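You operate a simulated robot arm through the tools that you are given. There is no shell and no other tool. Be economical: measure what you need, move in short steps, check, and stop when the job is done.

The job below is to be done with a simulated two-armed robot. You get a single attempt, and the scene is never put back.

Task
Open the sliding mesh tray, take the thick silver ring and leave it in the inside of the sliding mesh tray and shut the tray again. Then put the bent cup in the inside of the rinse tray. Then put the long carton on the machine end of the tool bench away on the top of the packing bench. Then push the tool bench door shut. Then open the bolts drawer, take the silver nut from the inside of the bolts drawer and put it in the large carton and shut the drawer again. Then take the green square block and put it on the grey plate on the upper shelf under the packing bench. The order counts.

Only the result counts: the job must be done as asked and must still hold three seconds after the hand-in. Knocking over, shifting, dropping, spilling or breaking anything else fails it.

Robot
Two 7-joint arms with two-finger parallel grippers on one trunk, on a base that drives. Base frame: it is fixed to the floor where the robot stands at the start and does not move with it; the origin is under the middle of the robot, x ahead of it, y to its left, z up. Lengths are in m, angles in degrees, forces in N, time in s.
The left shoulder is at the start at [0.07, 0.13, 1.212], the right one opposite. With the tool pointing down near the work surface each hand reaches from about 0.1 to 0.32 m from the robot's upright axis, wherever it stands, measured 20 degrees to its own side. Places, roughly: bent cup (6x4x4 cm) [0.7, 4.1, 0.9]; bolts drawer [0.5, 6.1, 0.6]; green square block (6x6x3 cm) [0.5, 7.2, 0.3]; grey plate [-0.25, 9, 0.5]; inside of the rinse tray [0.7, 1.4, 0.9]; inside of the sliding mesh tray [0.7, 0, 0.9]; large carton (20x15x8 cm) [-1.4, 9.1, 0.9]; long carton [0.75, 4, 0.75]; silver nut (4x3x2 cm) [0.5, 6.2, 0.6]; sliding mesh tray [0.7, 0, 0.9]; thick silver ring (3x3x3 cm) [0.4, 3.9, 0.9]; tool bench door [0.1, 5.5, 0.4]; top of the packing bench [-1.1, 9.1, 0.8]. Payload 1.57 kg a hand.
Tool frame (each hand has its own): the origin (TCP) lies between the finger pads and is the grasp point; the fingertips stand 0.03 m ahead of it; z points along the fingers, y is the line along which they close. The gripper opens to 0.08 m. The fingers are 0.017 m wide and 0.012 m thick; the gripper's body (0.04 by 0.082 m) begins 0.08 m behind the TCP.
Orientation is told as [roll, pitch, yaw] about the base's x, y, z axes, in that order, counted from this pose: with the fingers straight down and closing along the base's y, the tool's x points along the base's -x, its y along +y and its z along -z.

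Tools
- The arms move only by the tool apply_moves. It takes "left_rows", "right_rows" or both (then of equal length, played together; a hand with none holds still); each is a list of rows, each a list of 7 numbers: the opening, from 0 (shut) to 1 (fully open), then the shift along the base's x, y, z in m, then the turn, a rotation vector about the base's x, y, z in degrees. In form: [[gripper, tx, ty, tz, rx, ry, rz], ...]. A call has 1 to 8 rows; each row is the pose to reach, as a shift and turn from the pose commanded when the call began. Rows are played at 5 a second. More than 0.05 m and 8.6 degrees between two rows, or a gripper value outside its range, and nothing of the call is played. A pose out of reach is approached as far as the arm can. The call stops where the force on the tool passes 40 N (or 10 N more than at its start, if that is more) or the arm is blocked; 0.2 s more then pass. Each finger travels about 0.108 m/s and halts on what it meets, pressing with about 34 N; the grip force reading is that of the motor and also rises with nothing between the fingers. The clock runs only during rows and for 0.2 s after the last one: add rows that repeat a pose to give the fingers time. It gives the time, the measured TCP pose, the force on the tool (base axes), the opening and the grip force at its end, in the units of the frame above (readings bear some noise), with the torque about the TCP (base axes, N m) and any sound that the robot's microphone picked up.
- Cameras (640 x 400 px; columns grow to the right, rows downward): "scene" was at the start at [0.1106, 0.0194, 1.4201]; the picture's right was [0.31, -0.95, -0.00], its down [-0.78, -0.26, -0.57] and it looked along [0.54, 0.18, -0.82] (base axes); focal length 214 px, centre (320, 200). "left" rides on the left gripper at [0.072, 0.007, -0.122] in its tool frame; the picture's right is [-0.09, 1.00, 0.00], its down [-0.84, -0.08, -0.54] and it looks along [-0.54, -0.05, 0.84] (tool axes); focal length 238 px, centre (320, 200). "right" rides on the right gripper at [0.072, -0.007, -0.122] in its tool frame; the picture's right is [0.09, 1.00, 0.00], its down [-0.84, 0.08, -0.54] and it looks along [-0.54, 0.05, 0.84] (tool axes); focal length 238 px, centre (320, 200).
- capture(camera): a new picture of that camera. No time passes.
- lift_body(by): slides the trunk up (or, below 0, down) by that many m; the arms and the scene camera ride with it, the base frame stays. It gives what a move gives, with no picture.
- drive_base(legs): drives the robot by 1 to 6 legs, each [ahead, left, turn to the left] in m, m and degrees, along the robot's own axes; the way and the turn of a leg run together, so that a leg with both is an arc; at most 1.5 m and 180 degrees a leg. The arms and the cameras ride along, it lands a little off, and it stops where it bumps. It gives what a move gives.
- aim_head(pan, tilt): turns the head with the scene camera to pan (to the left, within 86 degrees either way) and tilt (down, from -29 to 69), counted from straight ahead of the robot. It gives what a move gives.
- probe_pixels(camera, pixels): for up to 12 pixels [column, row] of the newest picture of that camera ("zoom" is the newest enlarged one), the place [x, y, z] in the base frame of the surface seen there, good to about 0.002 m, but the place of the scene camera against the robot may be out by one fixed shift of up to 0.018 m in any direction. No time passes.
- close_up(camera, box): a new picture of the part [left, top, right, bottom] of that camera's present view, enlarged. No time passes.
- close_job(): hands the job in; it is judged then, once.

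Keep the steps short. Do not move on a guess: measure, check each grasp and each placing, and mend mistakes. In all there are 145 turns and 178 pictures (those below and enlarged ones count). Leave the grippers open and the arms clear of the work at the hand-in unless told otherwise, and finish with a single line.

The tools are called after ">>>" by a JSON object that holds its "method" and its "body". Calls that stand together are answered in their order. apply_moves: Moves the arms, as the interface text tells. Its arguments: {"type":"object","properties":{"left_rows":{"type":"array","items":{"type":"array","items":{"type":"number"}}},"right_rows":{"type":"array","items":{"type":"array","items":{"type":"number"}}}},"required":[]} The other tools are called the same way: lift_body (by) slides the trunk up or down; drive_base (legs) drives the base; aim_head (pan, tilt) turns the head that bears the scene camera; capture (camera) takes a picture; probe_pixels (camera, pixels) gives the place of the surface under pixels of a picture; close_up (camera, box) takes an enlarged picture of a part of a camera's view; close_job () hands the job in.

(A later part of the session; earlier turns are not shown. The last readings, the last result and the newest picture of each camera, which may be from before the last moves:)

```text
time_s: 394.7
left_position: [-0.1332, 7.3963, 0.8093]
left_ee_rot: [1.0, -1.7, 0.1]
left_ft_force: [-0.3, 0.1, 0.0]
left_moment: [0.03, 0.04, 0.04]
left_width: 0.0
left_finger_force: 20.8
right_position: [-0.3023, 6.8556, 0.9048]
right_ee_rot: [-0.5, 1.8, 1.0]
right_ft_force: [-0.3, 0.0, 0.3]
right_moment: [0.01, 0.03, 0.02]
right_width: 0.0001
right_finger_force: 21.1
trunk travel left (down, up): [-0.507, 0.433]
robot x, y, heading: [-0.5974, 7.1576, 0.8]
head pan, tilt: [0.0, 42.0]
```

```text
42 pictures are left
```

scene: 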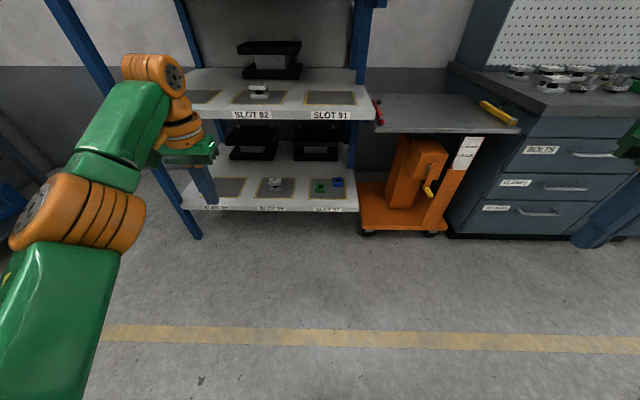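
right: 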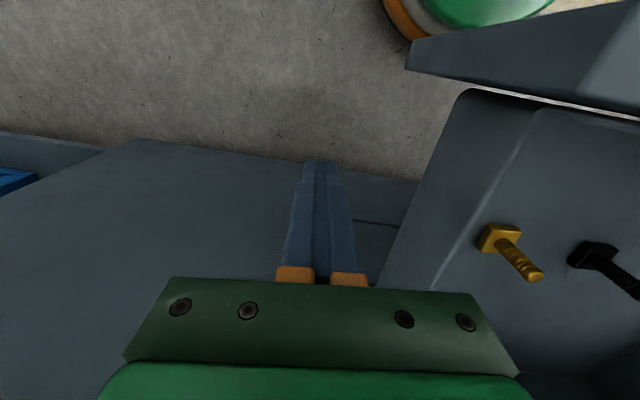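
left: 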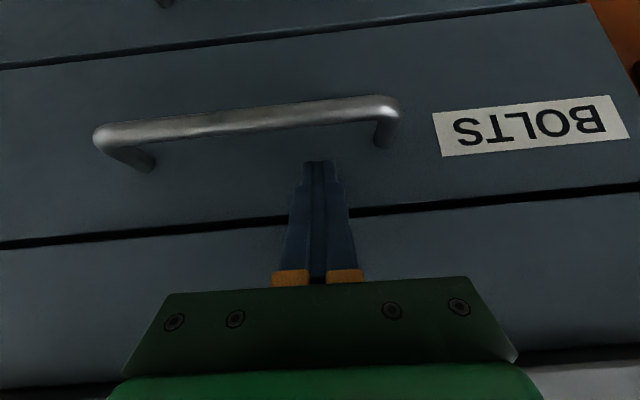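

The green block shows at (320,188), beside a blue one. I enlarge and measure.

>>> {"method": "close_up", "body": {"camera": "scene", "box": [180, 60, 380, 220]}}

>>> {"method": "probe_pixels", "body": {"camera": "scene", "pixels": [[320, 185], [320, 192], [337, 182], [275, 183], [300, 200], [300, 209], [290, 105], [290, 116], [355, 190], [420, 125], [270, 150], [320, 165]]}}

```text
2.50 times, centred on (280, 140) of scene
```

zoom: 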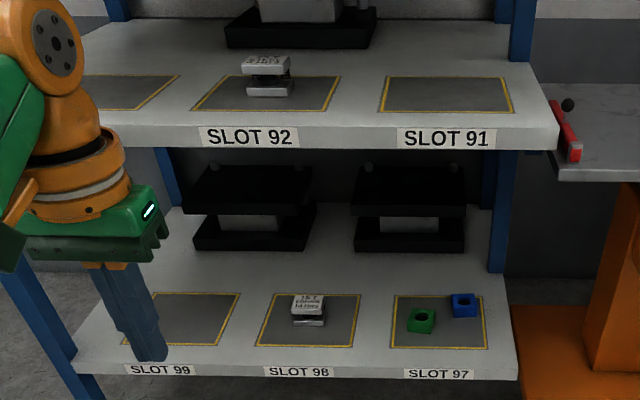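

```text
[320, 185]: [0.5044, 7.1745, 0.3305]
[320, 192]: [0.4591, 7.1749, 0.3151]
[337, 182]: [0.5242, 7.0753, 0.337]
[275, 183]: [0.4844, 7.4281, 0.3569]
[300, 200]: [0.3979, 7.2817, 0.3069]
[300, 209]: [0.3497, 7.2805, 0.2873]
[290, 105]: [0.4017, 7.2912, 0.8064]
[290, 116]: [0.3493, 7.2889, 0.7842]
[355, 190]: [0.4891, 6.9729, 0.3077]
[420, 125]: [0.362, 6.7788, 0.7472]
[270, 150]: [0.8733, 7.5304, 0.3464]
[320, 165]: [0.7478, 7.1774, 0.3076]
```

The block stands at about [0.487, 7.18], with the shelf at z≈0.295 and its front at x 0.35. The next shelf is at 0.75. Both here and at the plate shelf the hand must reach in low, so I take the block with the left hand tilted 45°. That keeps the block flat when I place it the same way. I tilt and open, and pull the right hand in.

>>> {"method": "apply_moves", "body": {"left_rows": [[0.3, -0.02, 0, 0, 0, -6, 0], [0.6, -0.04, 0, 0, 0, -13, 0], [0.95, -0.06, 0, 0, 0, -20, 0], [0.95, -0.07, 0, 0, 0, -27, 0], [0.95, -0.08, 0, 0, 0, -34, 0], [0.95, -0.08, 0, 0, 0, -41, 0], [0.95, -0.08, 0, 0, 0, -43, 0]], "right_rows": [[0, -0.02, 0, 0, 0, 0, 0], [0, -0.04, 0, 0, 0, 0, 0], [0, -0.06, 0, 0, 0, 0, 0], [0, -0.08, 0, 0, 0, 0, 0], [0, -0.1, 0, 0, 0, 0, 0], [0, -0.1, 0, 0, 0, 0, 0], [0, -0.1, 0, 0, 0, 0, 0]]}}

>>> {"method": "drive_base", "body": {"legs": [[0.25, -0.2, -0.8]]}}

>>> {"method": "lift_body", "body": {"by": -0.3}}

>>> {"method": "capture", "body": {"camera": "left"}}

>>> {"method": "capture", "body": {"camera": "scene"}}

```text
time_s: 396.3
left_position: [-0.2142, 7.3955, 0.8083]
left_ee_rot: [0.7, -44.8, 0.1]
left_ft_force: [0.4, 0.7, -0.7]
left_moment: [-0.01, -0.01, 0.0]
left_width: 0.0761
left_finger_force: 0.0
left hand out of reach, approached as far as the arm can: row 1
right_position: [-0.3014, 6.8552, 0.9063]
right_ee_rot: [-0.5, 1.8, 1.0]
right_ft_force: [0.1, -0.4, -0.8]
right_moment: [0.01, 0.05, -0.02]
right_width: 0.0001
right_finger_force: 21.3
right hand out of reach, approached as far as the arm can: row 1, 2, 3, 4, 5, 6, 7
trunk travel left (down, up): [-0.507, 0.433]
robot x, y, heading: [-0.5954, 7.1637, 0.7]
head pan, tilt: [0.0, 42.0]
```

```text
time_s: 398.4
left_position: [0.044, 7.1958, 0.8086]
left_ee_rot: [0.7, -44.7, -0.3]
left_ft_force: [-0.1, 0.0, -0.7]
left_moment: [0.04, 0.0, 0.01]
left_width: 0.076
left_finger_force: 0.0
right_position: [-0.0491, 6.657, 0.9059]
right_ee_rot: [-0.4, 1.7, 0.5]
right_ft_force: [0.1, -0.5, -0.2]
right_moment: [-0.02, 0.02, 0.03]
right_width: 0.0
right_finger_force: 21.3
trunk travel left (down, up): [-0.507, 0.433]
robot x, y, heading: [-0.3394, 6.9686, 0.5]
head pan, tilt: [0.0, 42.0]
```

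```text
time_s: 401.4
left_position: [0.044, 7.1947, 0.5085]
left_ee_rot: [0.7, -44.7, -0.3]
left_ft_force: [0.3, -0.5, -0.3]
left_moment: [0.0, -0.03, -0.01]
left_width: 0.0761
left_finger_force: 0.1
right_position: [-0.0496, 6.6559, 0.6069]
right_ee_rot: [-0.4, 1.9, 0.5]
right_ft_force: [0.5, 0.0, 0.0]
right_moment: [0.01, -0.02, 0.01]
right_width: 0.0
right_finger_force: 21.2
trunk travel left (down, up): [-0.207, 0.733]
robot x, y, heading: [-0.3414, 6.9717, 0.3]
head pan, tilt: [0.0, 42.0]
```

```text
40 pictures are left
```

left: 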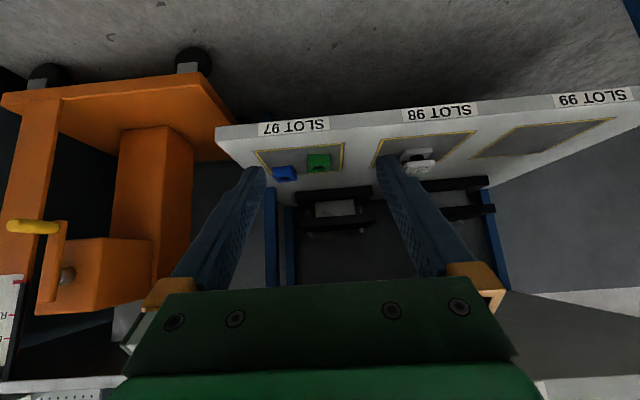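

```text
39 pictures are left
```

scene: 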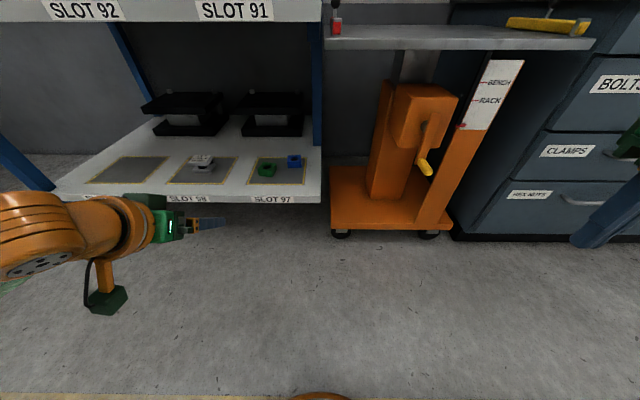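

I probe the block and the orange cart in front of the right hand.

>>> {"method": "probe_pixels", "body": {"camera": "left", "pixels": [[308, 158], [330, 158], [319, 170], [319, 155], [296, 172], [285, 172], [270, 150], [330, 130], [340, 147]]}}

>>> {"method": "probe_pixels", "body": {"camera": "scene", "pixels": [[427, 168], [410, 205], [340, 215], [430, 120], [450, 220], [350, 40], [267, 167], [295, 160]]}}

>>> {"method": "close_up", "body": {"camera": "left", "box": [240, 120, 360, 200]}}

>>> {"method": "apply_moves", "body": {"right_rows": [[0, -0.02, 0.03, 0.02, 0, 0, 0], [0, -0.05, 0.06, 0.02, 0, 0, 0], [0, -0.09, 0.06, 0.02, 0, 0, 0], [0, -0.13, 0.06, 0, 0, 0, 0], [0, -0.16, 0.06, -0.02, 0, 0, 0]]}}

```text
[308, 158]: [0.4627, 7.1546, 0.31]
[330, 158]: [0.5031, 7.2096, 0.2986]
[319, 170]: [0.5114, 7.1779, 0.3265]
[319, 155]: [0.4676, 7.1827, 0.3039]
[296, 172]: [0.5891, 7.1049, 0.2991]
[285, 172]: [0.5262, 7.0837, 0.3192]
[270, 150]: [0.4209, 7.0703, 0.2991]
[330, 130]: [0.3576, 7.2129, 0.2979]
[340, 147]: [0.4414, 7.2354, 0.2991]
```

```text
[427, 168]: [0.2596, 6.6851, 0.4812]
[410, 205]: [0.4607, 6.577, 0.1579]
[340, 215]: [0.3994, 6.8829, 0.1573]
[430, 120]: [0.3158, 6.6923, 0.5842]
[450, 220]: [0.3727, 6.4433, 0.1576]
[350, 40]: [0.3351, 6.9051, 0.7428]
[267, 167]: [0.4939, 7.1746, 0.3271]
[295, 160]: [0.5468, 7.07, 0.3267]
```

```text
5.00 times, centred on (300, 160) of left
```

zoom: 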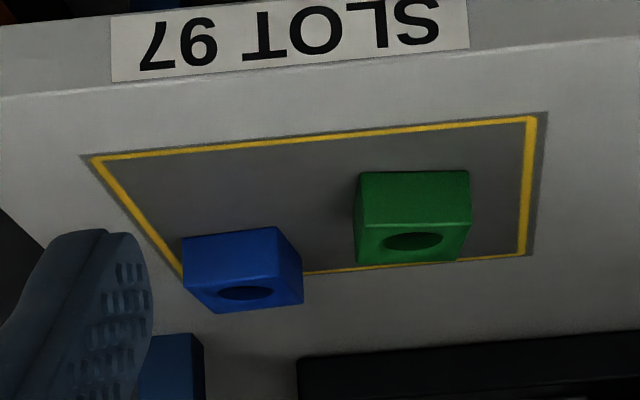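

```text
time_s: 402.6
left_position: [0.0444, 7.1944, 0.5091]
left_ee_rot: [0.6, -44.8, -0.2]
left_ft_force: [0.2, 0.3, -0.3]
left_moment: [0.03, 0.0, -0.01]
left_width: 0.076
left_finger_force: 0.0
right_position: [-0.201, 6.7565, 0.5597]
right_ee_rot: [-0.3, 1.6, 0.6]
right_ft_force: [-0.2, -0.1, 0.3]
right_moment: [0.02, -0.02, -0.02]
right_width: 0.0002
right_finger_force: 20.8
right hand out of reach, approached as far as the arm can: row 1, 2, 3, 4, 5
trunk travel left (down, up): [-0.207, 0.733]
robot x, y, heading: [-0.3412, 6.9643, 0.3]
head pan, tilt: [0.0, 42.0]
```

The right hand is in now. I measure the green block's corners from the enlarged picture taken before.

>>> {"method": "probe_pixels", "body": {"camera": "zoom", "pixels": [[364, 176], [466, 176], [360, 222], [468, 218], [365, 255], [455, 255], [400, 200], [440, 250], [280, 235], [300, 295], [190, 245]]}}

>>> {"method": "capture", "body": {"camera": "scene"}}

>>> {"method": "probe_pixels", "body": {"camera": "scene", "pixels": [[600, 200], [620, 240], [560, 250], [427, 168], [630, 150], [600, 300]]}}

```text
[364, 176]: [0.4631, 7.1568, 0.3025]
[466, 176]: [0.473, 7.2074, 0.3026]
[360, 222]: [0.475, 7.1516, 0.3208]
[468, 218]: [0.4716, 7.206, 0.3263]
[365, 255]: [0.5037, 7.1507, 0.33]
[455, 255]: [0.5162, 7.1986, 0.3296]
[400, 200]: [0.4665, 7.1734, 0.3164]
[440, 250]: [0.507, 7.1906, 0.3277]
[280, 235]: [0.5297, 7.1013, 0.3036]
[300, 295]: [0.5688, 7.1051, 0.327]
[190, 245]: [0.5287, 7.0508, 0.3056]
```

```text
37 pictures are left
```

scene: 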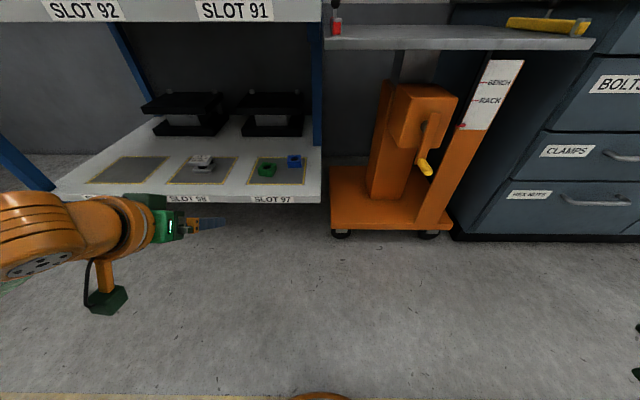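

```text
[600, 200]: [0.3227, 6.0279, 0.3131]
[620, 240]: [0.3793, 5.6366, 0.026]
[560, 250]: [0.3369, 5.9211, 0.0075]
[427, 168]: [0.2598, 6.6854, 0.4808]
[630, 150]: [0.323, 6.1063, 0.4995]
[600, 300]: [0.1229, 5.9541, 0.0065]
```

The block is 0.052 square, turned −11°, centred at [0.4935, 7.177], with its top at 0.330. I check where the left forearm and elbow hang relative to the hand.

>>> {"method": "probe_pixels", "body": {"camera": "scene", "pixels": [[20, 230], [60, 230], [100, 230], [130, 210], [105, 300], [20, 265], [120, 255], [150, 235]]}}

>>> {"method": "apply_moves", "body": {"left_rows": [[0.95, 0.02, 0, 0, 0, 0, -4], [0.95, 0.04, 0, 0, 0, 0, -8], [0.95, 0.06, 0, 0, 0, 0, -11], [0.95, 0.06, 0, 0, 0, 0, -11]]}}

```text
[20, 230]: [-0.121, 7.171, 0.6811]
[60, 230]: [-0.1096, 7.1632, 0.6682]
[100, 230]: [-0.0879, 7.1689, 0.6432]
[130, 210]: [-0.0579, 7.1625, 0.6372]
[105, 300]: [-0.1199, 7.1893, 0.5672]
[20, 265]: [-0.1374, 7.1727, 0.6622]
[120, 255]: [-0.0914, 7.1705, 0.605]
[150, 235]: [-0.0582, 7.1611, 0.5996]
```

```text
time_s: 403.6
left_position: [0.1043, 7.1971, 0.5089]
left_ee_rot: [0.7, -44.7, -11.5]
left_ft_force: [-0.1, 0.9, 0.5]
left_moment: [0.0, -0.03, 0.03]
left_width: 0.0762
left_finger_force: 0.0
right_position: [-0.2021, 6.7564, 0.5601]
right_ee_rot: [-0.4, 1.8, 0.5]
right_ft_force: [-0.1, 0.2, 0.0]
right_moment: [0.0, 0.03, 0.01]
right_width: 0.0
right_finger_force: 21.3
trunk travel left (down, up): [-0.207, 0.733]
robot x, y, heading: [-0.3402, 6.969, 0.3]
head pan, tilt: [0.0, 42.0]
```

The forearm trails behind and above the hand, so it is clear. I lower 0.1 and drive 0.27 ahead, then check the alignment.

>>> {"method": "lift_body", "body": {"by": -0.09}}

>>> {"method": "drive_base", "body": {"legs": [[0.27, -0.01, -0.3]]}}

>>> {"method": "capture", "body": {"camera": "left"}}

>>> {"method": "capture", "body": {"camera": "scene"}}

```text
time_s: 404.9
left_position: [0.1034, 7.1979, 0.4175]
left_ee_rot: [0.7, -44.9, -11.3]
left_ft_force: [0.5, -1.0, -0.3]
left_moment: [0.03, 0.02, -0.02]
left_width: 0.076
left_finger_force: 0.1
right_position: [-0.2013, 6.7575, 0.4704]
right_ee_rot: [-0.4, 1.8, 0.5]
right_ft_force: [-0.7, 0.4, 0.1]
right_moment: [0.0, -0.01, -0.01]
right_width: 0.0001
right_finger_force: 21.3
trunk travel left (down, up): [-0.117, 0.823]
robot x, y, heading: [-0.3406, 6.967, 0.4]
head pan, tilt: [0.0, 42.0]
```

```text
time_s: 406.8
left_position: [0.3774, 7.1845, 0.4187]
left_ee_rot: [0.7, -44.7, -11.8]
left_ft_force: [-0.7, 0.2, -0.2]
left_moment: [-0.02, 0.01, 0.01]
left_width: 0.0762
left_finger_force: 0.3
right_position: [0.0674, 6.7468, 0.4697]
right_ee_rot: [-0.4, 1.8, 0.1]
right_ft_force: [1.3, 0.0, 0.2]
right_moment: [-0.04, -0.03, 0.0]
right_width: 0.0
right_finger_force: 21.8
trunk travel left (down, up): [-0.117, 0.823]
robot x, y, heading: [-0.0682, 6.9552, -0.2]
head pan, tilt: [0.0, 42.0]
```

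```text
36 pictures are left
```

left: 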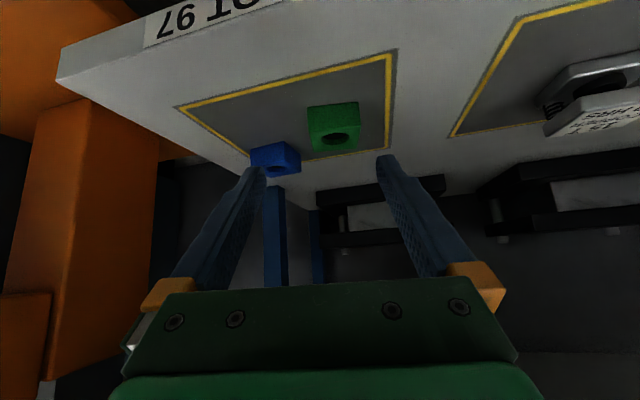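

```text
35 pictures are left
```

scene: 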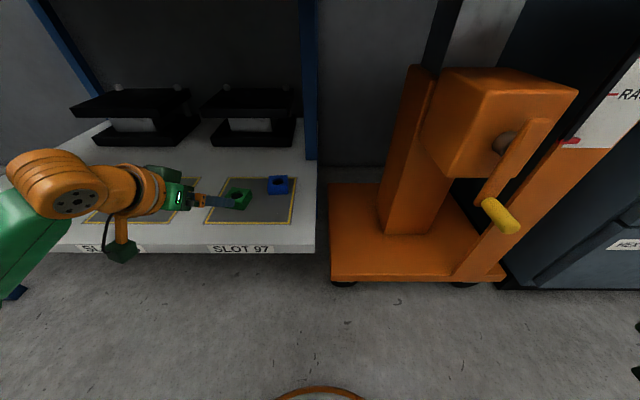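

>>> {"method": "close_up", "body": {"camera": "left", "box": [240, 85, 400, 185]}}

>>> {"method": "probe_pixels", "body": {"camera": "left", "pixels": [[310, 108], [357, 104], [312, 124], [357, 122], [316, 148], [355, 142], [300, 152], [275, 172], [375, 130], [335, 118]]}}

```text
4.00 times, centred on (320, 135) of left
```

zoom: 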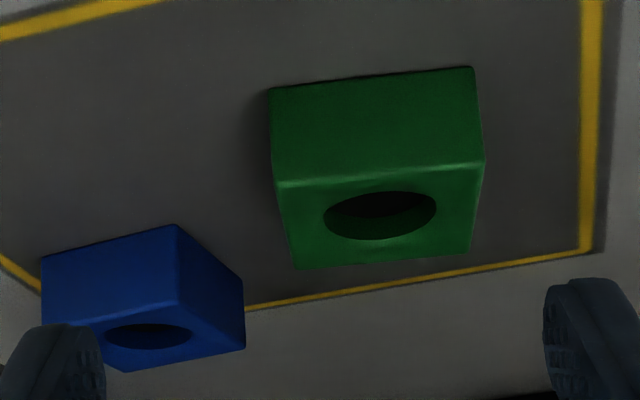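

```text
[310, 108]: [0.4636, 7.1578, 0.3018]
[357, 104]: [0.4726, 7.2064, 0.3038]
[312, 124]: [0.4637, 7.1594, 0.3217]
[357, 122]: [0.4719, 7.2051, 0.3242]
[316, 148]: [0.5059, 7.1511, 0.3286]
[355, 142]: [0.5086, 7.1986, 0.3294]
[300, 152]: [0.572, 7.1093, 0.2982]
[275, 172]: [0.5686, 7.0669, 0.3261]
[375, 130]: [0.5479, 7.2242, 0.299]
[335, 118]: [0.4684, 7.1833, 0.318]
```

The hand is aligned with the block's sides. I drive 0.10 ahead above it and check before lowering.

>>> {"method": "drive_base", "body": {"legs": [[0.1, -0.004, 0.2]]}}

>>> {"method": "lift_body", "body": {"by": -0.045}}

>>> {"method": "capture", "body": {"camera": "left"}}

```text
time_s: 407.9
left_position: [0.4735, 7.1822, 0.4187]
left_ee_rot: [0.8, -44.7, -11.4]
left_ft_force: [0.4, 0.7, 0.7]
left_moment: [-0.01, 0.01, -0.01]
left_width: 0.0764
left_finger_force: 0.2
right_position: [0.1654, 6.7438, 0.4702]
right_ee_rot: [-0.4, 1.8, 0.3]
right_ft_force: [0.7, 0.5, -0.5]
right_moment: [0.0, -0.04, 0.04]
right_width: 0.0
right_finger_force: 21.1
trunk travel left (down, up): [-0.117, 0.823]
robot x, y, heading: [0.0279, 6.9542, 0.1]
head pan, tilt: [0.0, 42.0]
```

```text
time_s: 408.8
left_position: [0.4734, 7.1812, 0.3737]
left_ee_rot: [0.7, -44.8, -11.5]
left_ft_force: [0.2, 0.1, -0.5]
left_moment: [0.01, 0.01, -0.02]
left_width: 0.076
left_finger_force: 0.0
right_position: [0.1661, 6.744, 0.4242]
right_ee_rot: [-0.4, 1.8, 0.4]
right_ft_force: [0.7, 0.3, -0.4]
right_moment: [0.02, 0.03, 0.02]
right_width: 0.0
right_finger_force: 20.9
trunk travel left (down, up): [-0.072, 0.868]
robot x, y, heading: [0.0292, 6.9549, 0.3]
head pan, tilt: [0.0, 42.0]
```

```text
33 pictures are left
```

left: 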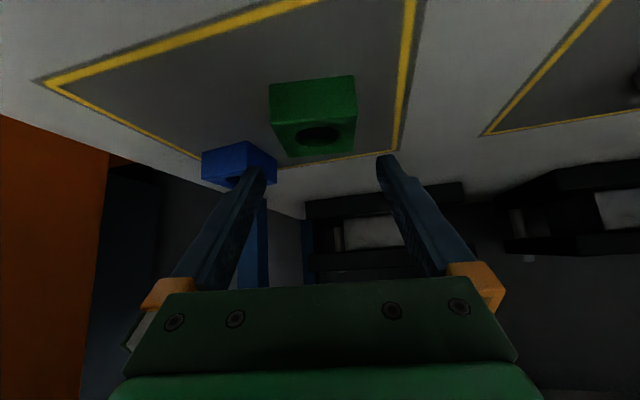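

Aligned. I lower 0.042 and close.

>>> {"method": "lift_body", "body": {"by": -0.042}}

>>> {"method": "apply_moves", "body": {"left_rows": [[0.8, 0, 0, 0, 0, 0, 0], [0.65, 0, 0, 0, 0, 0, 0], [0.4, 0, 0, 0, 0, 0, 0], [0.4, 0, 0, 0, 0, 0, 0]]}}

>>> {"method": "capture", "body": {"camera": "left"}}

```text
time_s: 409.7
left_position: [0.4722, 7.1818, 0.3324]
left_ee_rot: [0.7, -44.6, -11.5]
left_ft_force: [0.2, 0.1, -1.1]
left_moment: [0.05, -0.02, 0.01]
left_width: 0.0762
left_finger_force: 0.1
right_position: [0.1659, 6.7431, 0.383]
right_ee_rot: [-0.4, 1.9, 0.3]
right_ft_force: [-0.1, 0.0, -0.1]
right_moment: [-0.02, 0.0, -0.01]
right_width: 0.0001
right_finger_force: 21.0
trunk travel left (down, up): [-0.03, 0.91]
robot x, y, heading: [0.0258, 6.9543, 0.3]
head pan, tilt: [0.0, 42.0]
```

```text
time_s: 410.7
left_position: [0.4724, 7.181, 0.3315]
left_ee_rot: [0.6, -44.7, -11.7]
left_ft_force: [-1.0, -0.3, 0.3]
left_moment: [-0.1, 0.02, -0.05]
left_width: 0.0558
left_finger_force: 33.9
right_position: [0.1656, 6.7439, 0.3835]
right_ee_rot: [-0.6, 1.7, 0.3]
right_ft_force: [-1.0, 0.1, 0.2]
right_moment: [-0.04, 0.04, -0.02]
right_width: 0.0
right_finger_force: 21.2
trunk travel left (down, up): [-0.03, 0.91]
robot x, y, heading: [0.0255, 6.9508, -0.1]
head pan, tilt: [0.0, 42.0]
```

```text
32 pictures are left
```

left: 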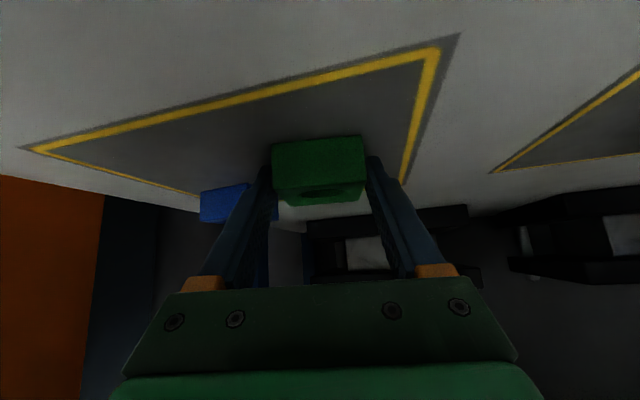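

Gripped (0.0558, force 34). I lift 0.07, check, then back out of the rack.

>>> {"method": "lift_body", "body": {"by": 0.07}}

>>> {"method": "capture", "body": {"camera": "left"}}

```text
time_s: 411.8
left_position: [0.4732, 7.1816, 0.4007]
left_ee_rot: [0.8, -44.6, -11.5]
left_ft_force: [-0.8, 0.3, -2.6]
left_moment: [0.02, 0.06, -0.01]
left_width: 0.0558
left_finger_force: 34.0
right_position: [0.166, 6.7428, 0.4524]
right_ee_rot: [-0.5, 1.8, 0.2]
right_ft_force: [0.6, -0.4, 0.2]
right_moment: [0.01, -0.02, -0.01]
right_width: 0.0
right_finger_force: 21.3
trunk travel left (down, up): [-0.1, 0.84]
robot x, y, heading: [0.0263, 6.9536, 0.2]
head pan, tilt: [0.0, 42.0]
```

```text
31 pictures are left
```

left: 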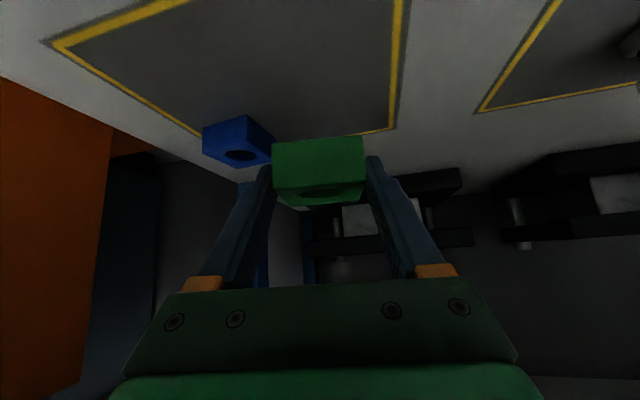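

The block is held level. I back out, turn to face the packing bench and look at the shelf with the plate.

>>> {"method": "drive_base", "body": {"legs": [[-0.6, 0, 0], [0, 0, 90], [0.95, 0, 0], [0, -0.5, 0]]}}

>>> {"method": "lift_body", "body": {"by": 0.2}}

>>> {"method": "aim_head", "body": {"pan": 5, "tilt": 25}}

>>> {"method": "capture", "body": {"camera": "scene"}}

>>> {"method": "capture", "body": {"camera": "left"}}

```text
time_s: 426.0
left_position: [-0.3239, 8.3459, 0.4008]
left_ee_rot: [0.6, -44.7, 79.9]
left_ft_force: [-0.1, 0.1, -1.8]
left_moment: [-0.04, 0.03, -0.01]
left_width: 0.0557
left_finger_force: 33.1
right_position: [0.1214, 8.0474, 0.4537]
right_ee_rot: [-0.4, 1.8, 91.6]
right_ft_force: [0.0, 0.8, -0.6]
right_moment: [0.01, -0.01, 0.0]
right_width: 0.0
right_finger_force: 21.4
trunk travel left (down, up): [-0.1, 0.84]
robot x, y, heading: [-0.085, 7.9075, 91.2]
head pan, tilt: [0.0, 42.0]
```

```text
time_s: 428.1
left_position: [-0.3247, 8.3456, 0.6015]
left_ee_rot: [0.7, -44.5, 79.8]
left_ft_force: [0.5, -0.4, -1.5]
left_moment: [-0.1, 0.01, 0.0]
left_width: 0.0559
left_finger_force: 34.7
right_position: [0.1203, 8.0471, 0.6528]
right_ee_rot: [-0.4, 1.9, 91.6]
right_ft_force: [0.4, -0.3, 0.3]
right_moment: [-0.04, 0.01, 0.0]
right_width: 0.0
right_finger_force: 21.2
trunk travel left (down, up): [-0.3, 0.64]
robot x, y, heading: [-0.0853, 7.9052, 91.3]
head pan, tilt: [0.0, 42.0]
```

```text
time_s: 428.9
left_position: [-0.3252, 8.3446, 0.6017]
left_ee_rot: [0.6, -44.6, 79.8]
left_ft_force: [1.3, -0.4, -2.7]
left_moment: [-0.07, -0.02, 0.01]
left_width: 0.056
left_finger_force: 34.1
right_position: [0.1212, 8.0474, 0.6535]
right_ee_rot: [-0.4, 1.8, 91.6]
right_ft_force: [-0.5, 0.0, 0.4]
right_moment: [0.03, 0.01, 0.01]
right_width: 0.0
right_finger_force: 21.3
trunk travel left (down, up): [-0.3, 0.64]
robot x, y, heading: [-0.0873, 7.9027, 91.5]
head pan, tilt: [5.0, 25.0]
```

```text
30 pictures are left
```

scene: 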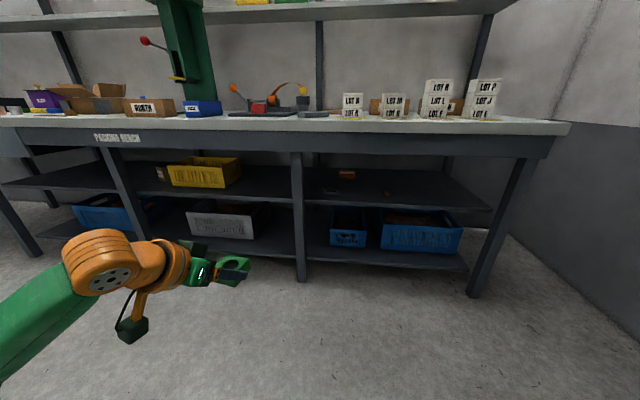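

```text
29 pictures are left
```

left: 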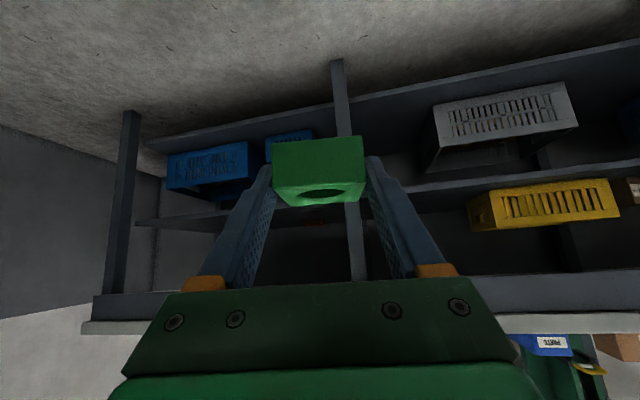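

I enlarge the upper shelf region to find the grey plate.

>>> {"method": "close_up", "body": {"camera": "scene", "box": [250, 140, 450, 220]}}

>>> {"method": "probe_pixels", "body": {"camera": "scene", "pixels": [[298, 230], [330, 190], [347, 175], [388, 193], [320, 200], [400, 206], [298, 180], [360, 145], [360, 120], [318, 185]]}}

```text
3.20 times, centred on (350, 180) of scene
```

zoom: 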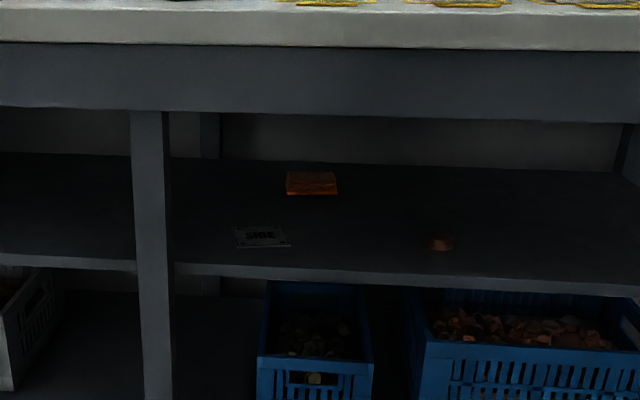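

```text
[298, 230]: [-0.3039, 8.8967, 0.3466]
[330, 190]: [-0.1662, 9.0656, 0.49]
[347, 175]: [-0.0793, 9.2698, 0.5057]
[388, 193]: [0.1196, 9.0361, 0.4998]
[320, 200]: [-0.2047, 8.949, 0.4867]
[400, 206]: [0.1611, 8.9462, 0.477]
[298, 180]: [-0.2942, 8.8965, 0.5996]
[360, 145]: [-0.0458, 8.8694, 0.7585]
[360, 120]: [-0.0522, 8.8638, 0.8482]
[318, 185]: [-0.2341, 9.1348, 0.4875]
```

The grey plate ("SIDE") lies at zoom (262,236). I measure it.

>>> {"method": "probe_pixels", "body": {"camera": "zoom", "pixels": [[236, 230], [280, 228], [287, 245], [242, 247], [262, 237], [262, 265], [262, 220], [440, 243], [310, 185], [168, 200], [262, 272]]}}

>>> {"method": "close_up", "body": {"camera": "scene", "box": [305, 175, 365, 215]}}

```text
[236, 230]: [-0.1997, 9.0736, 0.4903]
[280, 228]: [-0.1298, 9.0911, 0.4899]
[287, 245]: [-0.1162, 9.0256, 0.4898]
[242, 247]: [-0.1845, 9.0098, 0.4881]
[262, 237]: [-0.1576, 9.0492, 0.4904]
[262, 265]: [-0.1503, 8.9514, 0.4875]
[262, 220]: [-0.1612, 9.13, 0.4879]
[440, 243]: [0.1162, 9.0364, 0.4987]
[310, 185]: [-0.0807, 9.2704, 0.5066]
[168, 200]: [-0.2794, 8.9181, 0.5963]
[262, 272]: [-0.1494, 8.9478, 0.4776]
```

```text
10.00 times, centred on (335, 195) of scene
```

zoom: 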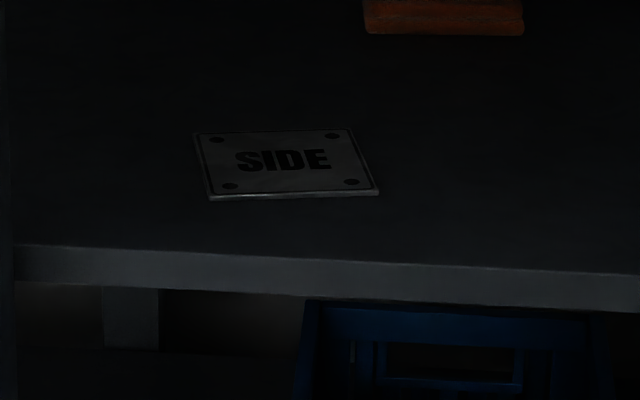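

To be sure it is the only plate, I look at the rest of that shelf.

>>> {"method": "close_up", "body": {"camera": "scene", "box": [120, 140, 320, 220]}}

>>> {"method": "close_up", "body": {"camera": "scene", "box": [380, 150, 500, 220]}}

```text
3.20 times, centred on (220, 180) of scene
```

zoom: 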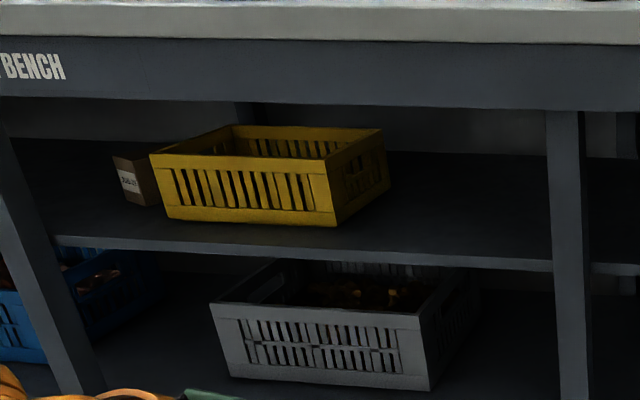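

```text
5.33 times, centred on (440, 185) of scene
```

zoom: 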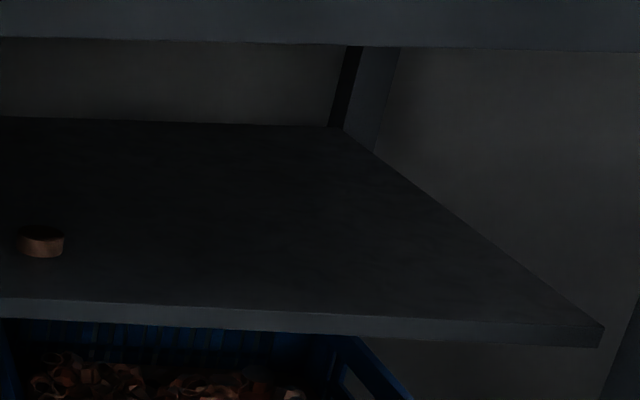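

Only the "SIDE" plate is there, about 0.07 m square at roughly [−0.164, 9.055], z≈0.478. I drive so the block comes before the shelf opening, at a middle height, and measure with the left camera.

>>> {"method": "drive_base", "body": {"legs": [[0.42, -0.145, -1.5]]}}

>>> {"method": "lift_body", "body": {"by": -0.045}}

>>> {"method": "capture", "body": {"camera": "left"}}

>>> {"method": "capture", "body": {"camera": "scene"}}

```text
time_s: 431.6
left_position: [-0.1758, 8.7705, 0.6006]
left_ee_rot: [0.7, -44.6, 78.7]
left_ft_force: [-0.1, 0.1, -2.5]
left_moment: [-0.03, 0.0, 0.02]
left_width: 0.0559
left_finger_force: 34.2
right_position: [0.2645, 8.4647, 0.6541]
right_ee_rot: [-0.4, 1.7, 90.5]
right_ft_force: [0.4, -0.1, 0.5]
right_moment: [0.01, 0.01, -0.01]
right_width: 0.0
right_finger_force: 21.0
trunk travel left (down, up): [-0.3, 0.64]
robot x, y, heading: [0.0568, 8.3273, 90.2]
head pan, tilt: [5.0, 25.0]
```

```text
time_s: 432.5
left_position: [-0.1758, 8.7722, 0.5551]
left_ee_rot: [0.8, -44.6, 78.7]
left_ft_force: [0.3, -0.3, -2.6]
left_moment: [-0.05, -0.01, 0.0]
left_width: 0.0556
left_finger_force: 33.9
right_position: [0.2638, 8.4651, 0.6083]
right_ee_rot: [-0.4, 1.8, 90.5]
right_ft_force: [-0.5, 0.0, -0.9]
right_moment: [0.0, 0.0, 0.02]
right_width: 0.0
right_finger_force: 22.0
trunk travel left (down, up): [-0.255, 0.685]
robot x, y, heading: [0.0554, 8.3239, 90.4]
head pan, tilt: [5.0, 25.0]
```

```text
24 pictures are left
```

left: 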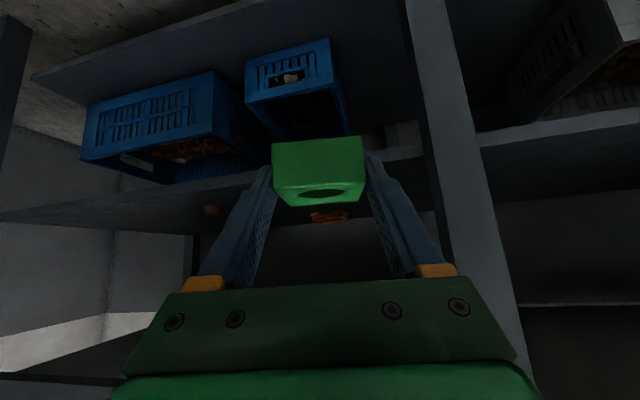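

```text
23 pictures are left
```

scene: 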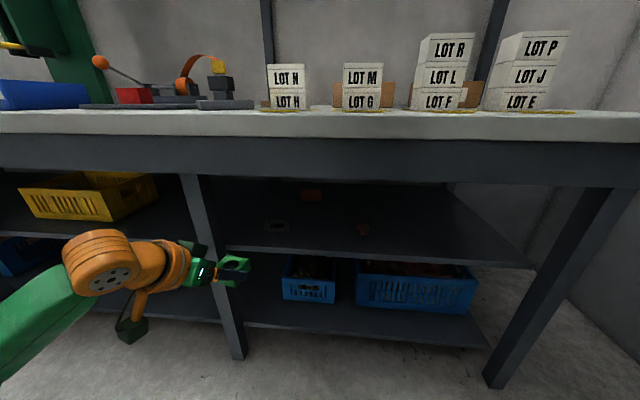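

I check the forearm's sideways extent against the bench leg (x≈−0.3) and measure the plate again.

>>> {"method": "probe_pixels", "body": {"camera": "scene", "pixels": [[70, 265], [100, 245], [140, 255], [170, 255], [185, 265], [205, 230], [190, 200], [277, 226], [225, 250], [300, 250], [130, 300]]}}

>>> {"method": "close_up", "body": {"camera": "scene", "box": [220, 190, 340, 270]}}

```text
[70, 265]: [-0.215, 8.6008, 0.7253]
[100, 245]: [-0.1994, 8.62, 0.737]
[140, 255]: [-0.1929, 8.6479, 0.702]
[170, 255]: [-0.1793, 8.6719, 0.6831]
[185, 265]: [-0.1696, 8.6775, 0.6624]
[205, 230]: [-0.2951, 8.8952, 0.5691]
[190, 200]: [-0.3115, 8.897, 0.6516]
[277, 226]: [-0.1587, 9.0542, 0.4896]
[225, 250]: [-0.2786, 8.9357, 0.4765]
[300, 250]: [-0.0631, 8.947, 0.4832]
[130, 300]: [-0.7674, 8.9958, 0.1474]
```

```text
5.00 times, centred on (280, 230) of scene
```

zoom: 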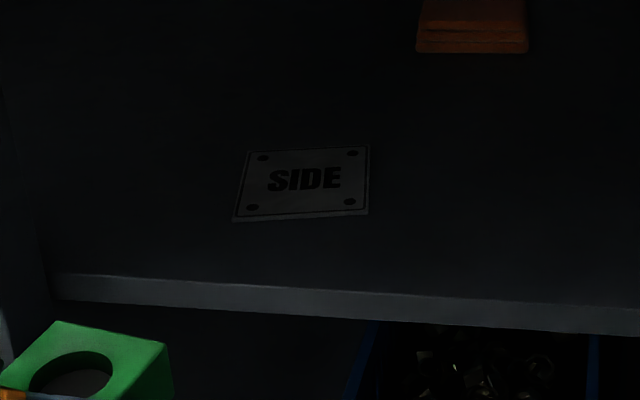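

The forearm would pass very close to the bench leg. Turning the hand +23° makes the arm trail away from the leg, and it also lines the block up with the plate's 14° bearing. I do that here and re-check.

>>> {"method": "apply_moves", "body": {"left_rows": [[0.4, 0, 0, 0, 0, 0, 6], [0.4, 0, 0, 0, 0, 0, 12], [0.4, 0, 0, 0, 0, 0, 18], [0.4, 0, 0, 0, 0, 0, 24], [0.4, 0, 0, 0, 0, 0, 24]]}}

>>> {"method": "capture", "body": {"camera": "scene"}}

>>> {"method": "probe_pixels", "body": {"camera": "scene", "pixels": [[70, 265], [100, 245], [140, 255], [170, 255], [185, 265], [50, 280], [120, 270], [100, 300], [200, 270]]}}

```text
time_s: 433.7
left_position: [-0.1761, 8.7717, 0.556]
left_ee_rot: [0.7, -44.6, 102.8]
left_ft_force: [0.9, -0.7, -3.1]
left_moment: [-0.08, -0.03, 0.01]
left_width: 0.0557
left_finger_force: 33.9
right_position: [0.2644, 8.4643, 0.6087]
right_ee_rot: [-0.3, 1.8, 90.5]
right_ft_force: [0.2, 0.1, 0.0]
right_moment: [-0.03, 0.0, 0.0]
right_width: 0.0
right_finger_force: 21.6
trunk travel left (down, up): [-0.255, 0.685]
robot x, y, heading: [0.054, 8.3248, 90.4]
head pan, tilt: [5.0, 25.0]
```

```text
21 pictures are left
```

scene: 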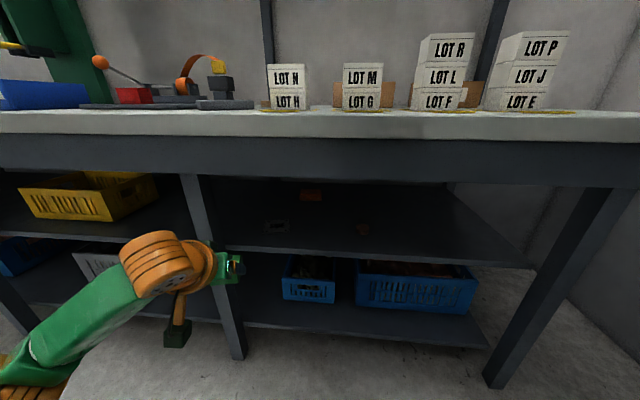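

```text
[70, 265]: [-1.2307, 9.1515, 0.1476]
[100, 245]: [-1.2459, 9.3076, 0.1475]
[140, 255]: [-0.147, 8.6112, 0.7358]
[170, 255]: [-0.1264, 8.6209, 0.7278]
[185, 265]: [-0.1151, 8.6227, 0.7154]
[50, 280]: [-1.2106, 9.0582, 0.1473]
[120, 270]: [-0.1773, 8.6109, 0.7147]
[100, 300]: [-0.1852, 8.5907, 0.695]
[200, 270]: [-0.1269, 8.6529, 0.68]
```

Better, the arm now stays right of the leg. I probe the apron's lower edge for head room, then go in with the block 2 cm above the plate height.

>>> {"method": "probe_pixels", "body": {"camera": "scene", "pixels": [[300, 172], [300, 176], [300, 180], [255, 174], [255, 178]]}}

>>> {"method": "lift_body", "body": {"by": -0.027}}

>>> {"method": "drive_base", "body": {"legs": [[0.14, -0.012, -0.4]]}}

>>> {"method": "capture", "body": {"camera": "left"}}

```text
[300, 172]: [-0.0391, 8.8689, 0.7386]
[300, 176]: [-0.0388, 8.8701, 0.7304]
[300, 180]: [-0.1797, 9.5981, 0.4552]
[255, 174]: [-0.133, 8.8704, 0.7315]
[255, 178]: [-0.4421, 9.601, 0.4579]
```

```text
time_s: 434.4
left_position: [-0.1755, 8.772, 0.5307]
left_ee_rot: [0.7, -44.6, 102.7]
left_ft_force: [0.4, -0.5, -2.9]
left_moment: [-0.06, -0.02, 0.01]
left_width: 0.0556
left_finger_force: 33.7
right_position: [0.2636, 8.4645, 0.5821]
right_ee_rot: [-0.4, 1.8, 90.5]
right_ft_force: [-0.7, 0.2, 0.6]
right_moment: [0.01, -0.01, 0.01]
right_width: 0.0002
right_finger_force: 21.4
trunk travel left (down, up): [-0.228, 0.712]
robot x, y, heading: [0.0531, 8.3255, 90.5]
head pan, tilt: [5.0, 25.0]
```

```text
time_s: 435.8
left_position: [-0.1613, 8.9144, 0.5294]
left_ee_rot: [0.7, -44.6, 102.3]
left_ft_force: [-0.6, -0.1, -3.0]
left_moment: [-0.01, -0.02, 0.02]
left_width: 0.0559
left_finger_force: 33.8
right_position: [0.2771, 8.6031, 0.5816]
right_ee_rot: [-0.3, 1.8, 90.0]
right_ft_force: [0.2, -0.7, 0.8]
right_moment: [0.03, 0.04, 0.02]
right_width: 0.0
right_finger_force: 21.2
trunk travel left (down, up): [-0.228, 0.712]
robot x, y, heading: [0.0653, 8.4712, 89.9]
head pan, tilt: [5.0, 25.0]
```

```text
20 pictures are left
```

left: 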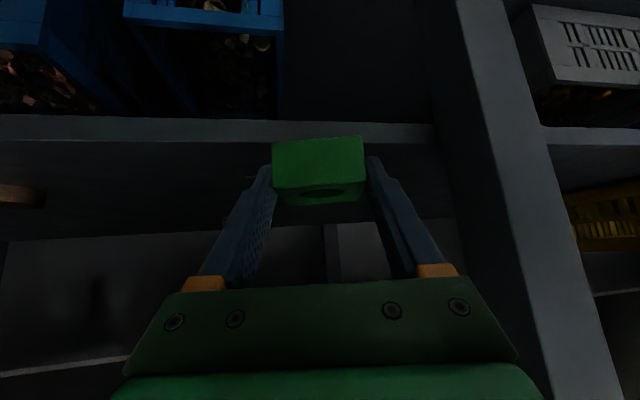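

Head room is 2 cm or more. I measure the shelf and the plate through the left camera.

>>> {"method": "close_up", "body": {"camera": "left", "box": [200, 120, 440, 260]}}

>>> {"method": "probe_pixels", "body": {"camera": "left", "pixels": [[215, 180], [150, 180], [400, 165], [320, 210], [300, 215], [340, 207], [225, 225], [180, 133]]}}

```text
2.67 times, centred on (320, 190) of left
```

zoom: 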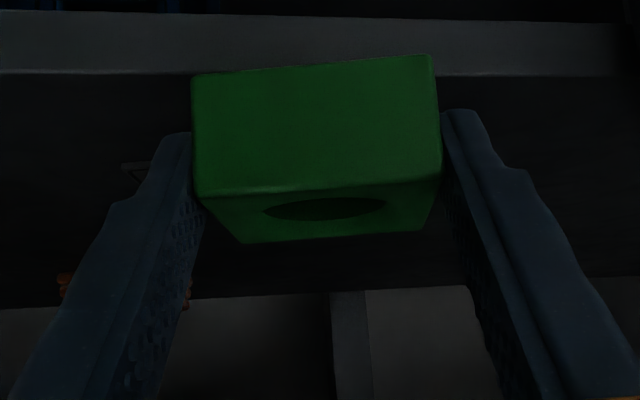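

```text
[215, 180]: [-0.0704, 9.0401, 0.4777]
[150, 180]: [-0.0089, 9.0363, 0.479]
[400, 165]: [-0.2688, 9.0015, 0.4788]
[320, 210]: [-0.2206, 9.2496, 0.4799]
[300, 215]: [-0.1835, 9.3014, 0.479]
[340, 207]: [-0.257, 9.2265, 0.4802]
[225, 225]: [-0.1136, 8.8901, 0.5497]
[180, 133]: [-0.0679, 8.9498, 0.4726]
```

A plate corner shows at zoom (125,165). I probe it.

>>> {"method": "probe_pixels", "body": {"camera": "zoom", "pixels": [[126, 165], [130, 170], [146, 163], [135, 180], [140, 172], [120, 160]]}}

```text
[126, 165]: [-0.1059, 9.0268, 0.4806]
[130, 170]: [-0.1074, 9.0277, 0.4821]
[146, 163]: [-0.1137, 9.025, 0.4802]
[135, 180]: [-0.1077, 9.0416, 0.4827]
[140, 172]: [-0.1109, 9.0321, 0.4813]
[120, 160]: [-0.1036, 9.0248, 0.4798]
```

The plate's centre is at about [−0.151, 9.0525], top 0.482. The block needs TCP [−0.146, 9.031]. I drive ahead 0.117 and right 0.015.

>>> {"method": "drive_base", "body": {"legs": [[0.117, -0.015, 0]]}}

>>> {"method": "capture", "body": {"camera": "left"}}

>>> {"method": "capture", "body": {"camera": "scene"}}

```text
time_s: 437.0
left_position: [-0.1464, 9.0324, 0.5299]
left_ee_rot: [0.7, -44.6, 102.3]
left_ft_force: [-1.4, 0.4, -3.2]
left_moment: [-0.03, -0.01, -0.03]
left_width: 0.0557
left_finger_force: 34.1
right_position: [0.2921, 8.7235, 0.5819]
right_ee_rot: [-0.4, 1.8, 90.3]
right_ft_force: [0.4, 0.5, -0.4]
right_moment: [-0.03, 0.04, 0.01]
right_width: 0.0004
right_finger_force: 21.2
trunk travel left (down, up): [-0.228, 0.712]
robot x, y, heading: [0.0805, 8.5832, 89.9]
head pan, tilt: [5.0, 25.0]
```

```text
18 pictures are left
```

left: 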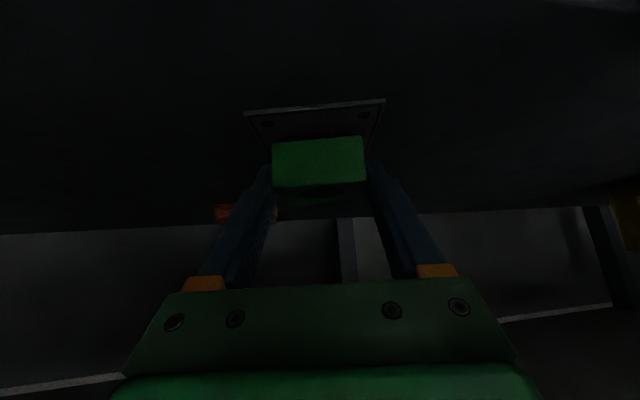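

```text
17 pictures are left
```

scene: 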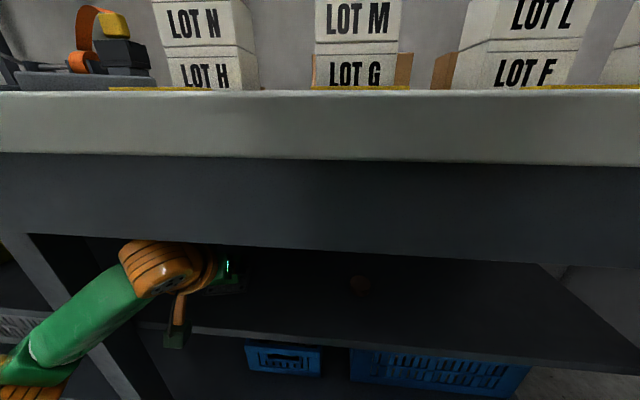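

The plate shows under the block. I probe its near corners for a last check.

>>> {"method": "probe_pixels", "body": {"camera": "left", "pixels": [[248, 115], [383, 102], [318, 108], [258, 130], [378, 125], [275, 140], [362, 137]]}}

```text
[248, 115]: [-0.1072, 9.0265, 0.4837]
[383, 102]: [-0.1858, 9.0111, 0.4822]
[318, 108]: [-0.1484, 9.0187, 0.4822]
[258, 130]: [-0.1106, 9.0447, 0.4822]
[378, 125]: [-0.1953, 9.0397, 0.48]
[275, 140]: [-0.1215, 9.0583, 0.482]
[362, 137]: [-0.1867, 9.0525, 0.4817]
```

The block is centred over the plate to within 3 mm. I lower 0.014 and then feel for contact.

>>> {"method": "lift_body", "body": {"by": -0.014}}

>>> {"method": "apply_moves", "body": {"left_rows": [[0.4, 0, 0, -0.001, 0, 0, 0], [0.4, 0, 0, -0.002, 0, 0, 0], [0.4, 0, 0, -0.002, 0, 0, 0]]}}

```text
time_s: 437.6
left_position: [-0.1468, 9.0309, 0.5165]
left_ee_rot: [0.7, -44.5, 102.4]
left_ft_force: [-0.5, 0.1, -2.0]
left_moment: [-0.06, 0.0, -0.01]
left_width: 0.0554
left_finger_force: 33.9
right_position: [0.2914, 8.7233, 0.5678]
right_ee_rot: [-0.3, 1.8, 90.2]
right_ft_force: [-1.3, 0.2, -0.3]
right_moment: [-0.03, 0.0, 0.04]
right_width: 0.0001
right_finger_force: 21.3
trunk travel left (down, up): [-0.214, 0.726]
robot x, y, heading: [0.0816, 8.5866, 89.7]
head pan, tilt: [5.0, 25.0]
```

```text
time_s: 438.4
left_position: [-0.1463, 9.0311, 0.5154]
left_ee_rot: [0.7, -44.8, 102.4]
left_ft_force: [-1.7, 1.5, 4.9]
left_moment: [0.2, -0.11, 0.1]
left_width: 0.0557
left_finger_force: 34.2
right_position: [0.2923, 8.7222, 0.5666]
right_ee_rot: [-0.3, 1.6, 90.1]
right_ft_force: [-0.5, -0.7, 0.5]
right_moment: [-0.01, -0.02, 0.02]
right_width: 0.0
right_finger_force: 21.9
trunk travel left (down, up): [-0.214, 0.726]
robot x, y, heading: [0.086, 8.582, 90.1]
head pan, tilt: [5.0, 25.0]
```

There is light contact (about 5 N upward). I open and withdraw straight back along the hand's own bearing.

>>> {"method": "apply_moves", "body": {"left_rows": [[0.7, 0, 0, 0, 0, 0, 0], [0.95, 0, 0, 0, 0, 0, 0], [0.95, 0, 0, 0, 0, 0, 0], [0.95, 0.002, -0.011, 0.008, 0, 0, 0], [0.95, 0.005, -0.025, 0.012, 0, 0, 0], [0.95, 0.01, -0.045, 0.014, 0, 0, 0]]}}

>>> {"method": "capture", "body": {"camera": "left"}}

```text
time_s: 439.8
left_position: [-0.1376, 8.9865, 0.5265]
left_ee_rot: [0.7, -44.6, 102.4]
left_ft_force: [-0.3, -0.6, 0.2]
left_moment: [0.03, -0.02, -0.01]
left_width: 0.0759
left_finger_force: 0.1
right_position: [0.2925, 8.7222, 0.5669]
right_ee_rot: [-0.3, 1.8, 90.2]
right_ft_force: [0.8, 1.3, 0.2]
right_moment: [0.01, 0.04, 0.03]
right_width: 0.0002
right_finger_force: 20.9
trunk travel left (down, up): [-0.214, 0.726]
robot x, y, heading: [0.0803, 8.5849, 89.6]
head pan, tilt: [5.0, 25.0]
```

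```text
16 pictures are left
```

left: 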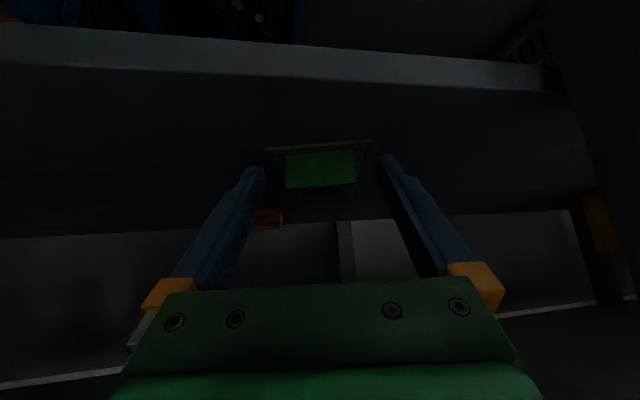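

The block sits on the plate. I probe its corners against the plate, and then drive straight back out.

>>> {"method": "probe_pixels", "body": {"camera": "left", "pixels": [[288, 158], [352, 153], [290, 185], [352, 182], [270, 150], [370, 143], [320, 168]]}}

>>> {"method": "drive_base", "body": {"legs": [[-0.45, 0, 0]]}}

>>> {"method": "capture", "body": {"camera": "scene"}}

```text
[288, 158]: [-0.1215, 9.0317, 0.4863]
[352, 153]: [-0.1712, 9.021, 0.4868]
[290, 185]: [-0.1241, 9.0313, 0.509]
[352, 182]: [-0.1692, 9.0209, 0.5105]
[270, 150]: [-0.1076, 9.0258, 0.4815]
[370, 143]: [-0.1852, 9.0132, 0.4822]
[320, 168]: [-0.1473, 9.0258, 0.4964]
```

```text
time_s: 442.6
left_position: [-0.1365, 8.534, 0.528]
left_ee_rot: [0.7, -44.5, 102.2]
left_ft_force: [-0.3, 1.0, -0.1]
left_moment: [-0.02, -0.01, 0.03]
left_width: 0.076
left_finger_force: 0.0
right_position: [0.2917, 8.2672, 0.567]
right_ee_rot: [-0.4, 1.8, 90.0]
right_ft_force: [0.1, 0.4, 0.0]
right_moment: [0.02, 0.02, 0.0]
right_width: 0.0001
right_finger_force: 20.9
trunk travel left (down, up): [-0.214, 0.726]
robot x, y, heading: [0.0846, 8.1297, 89.6]
head pan, tilt: [5.0, 25.0]
```

```text
15 pictures are left
```

scene: 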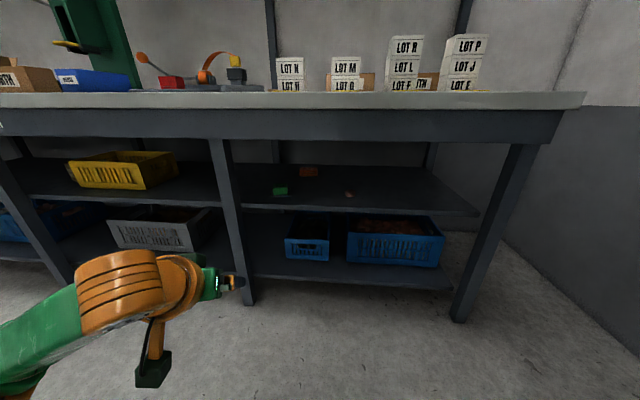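

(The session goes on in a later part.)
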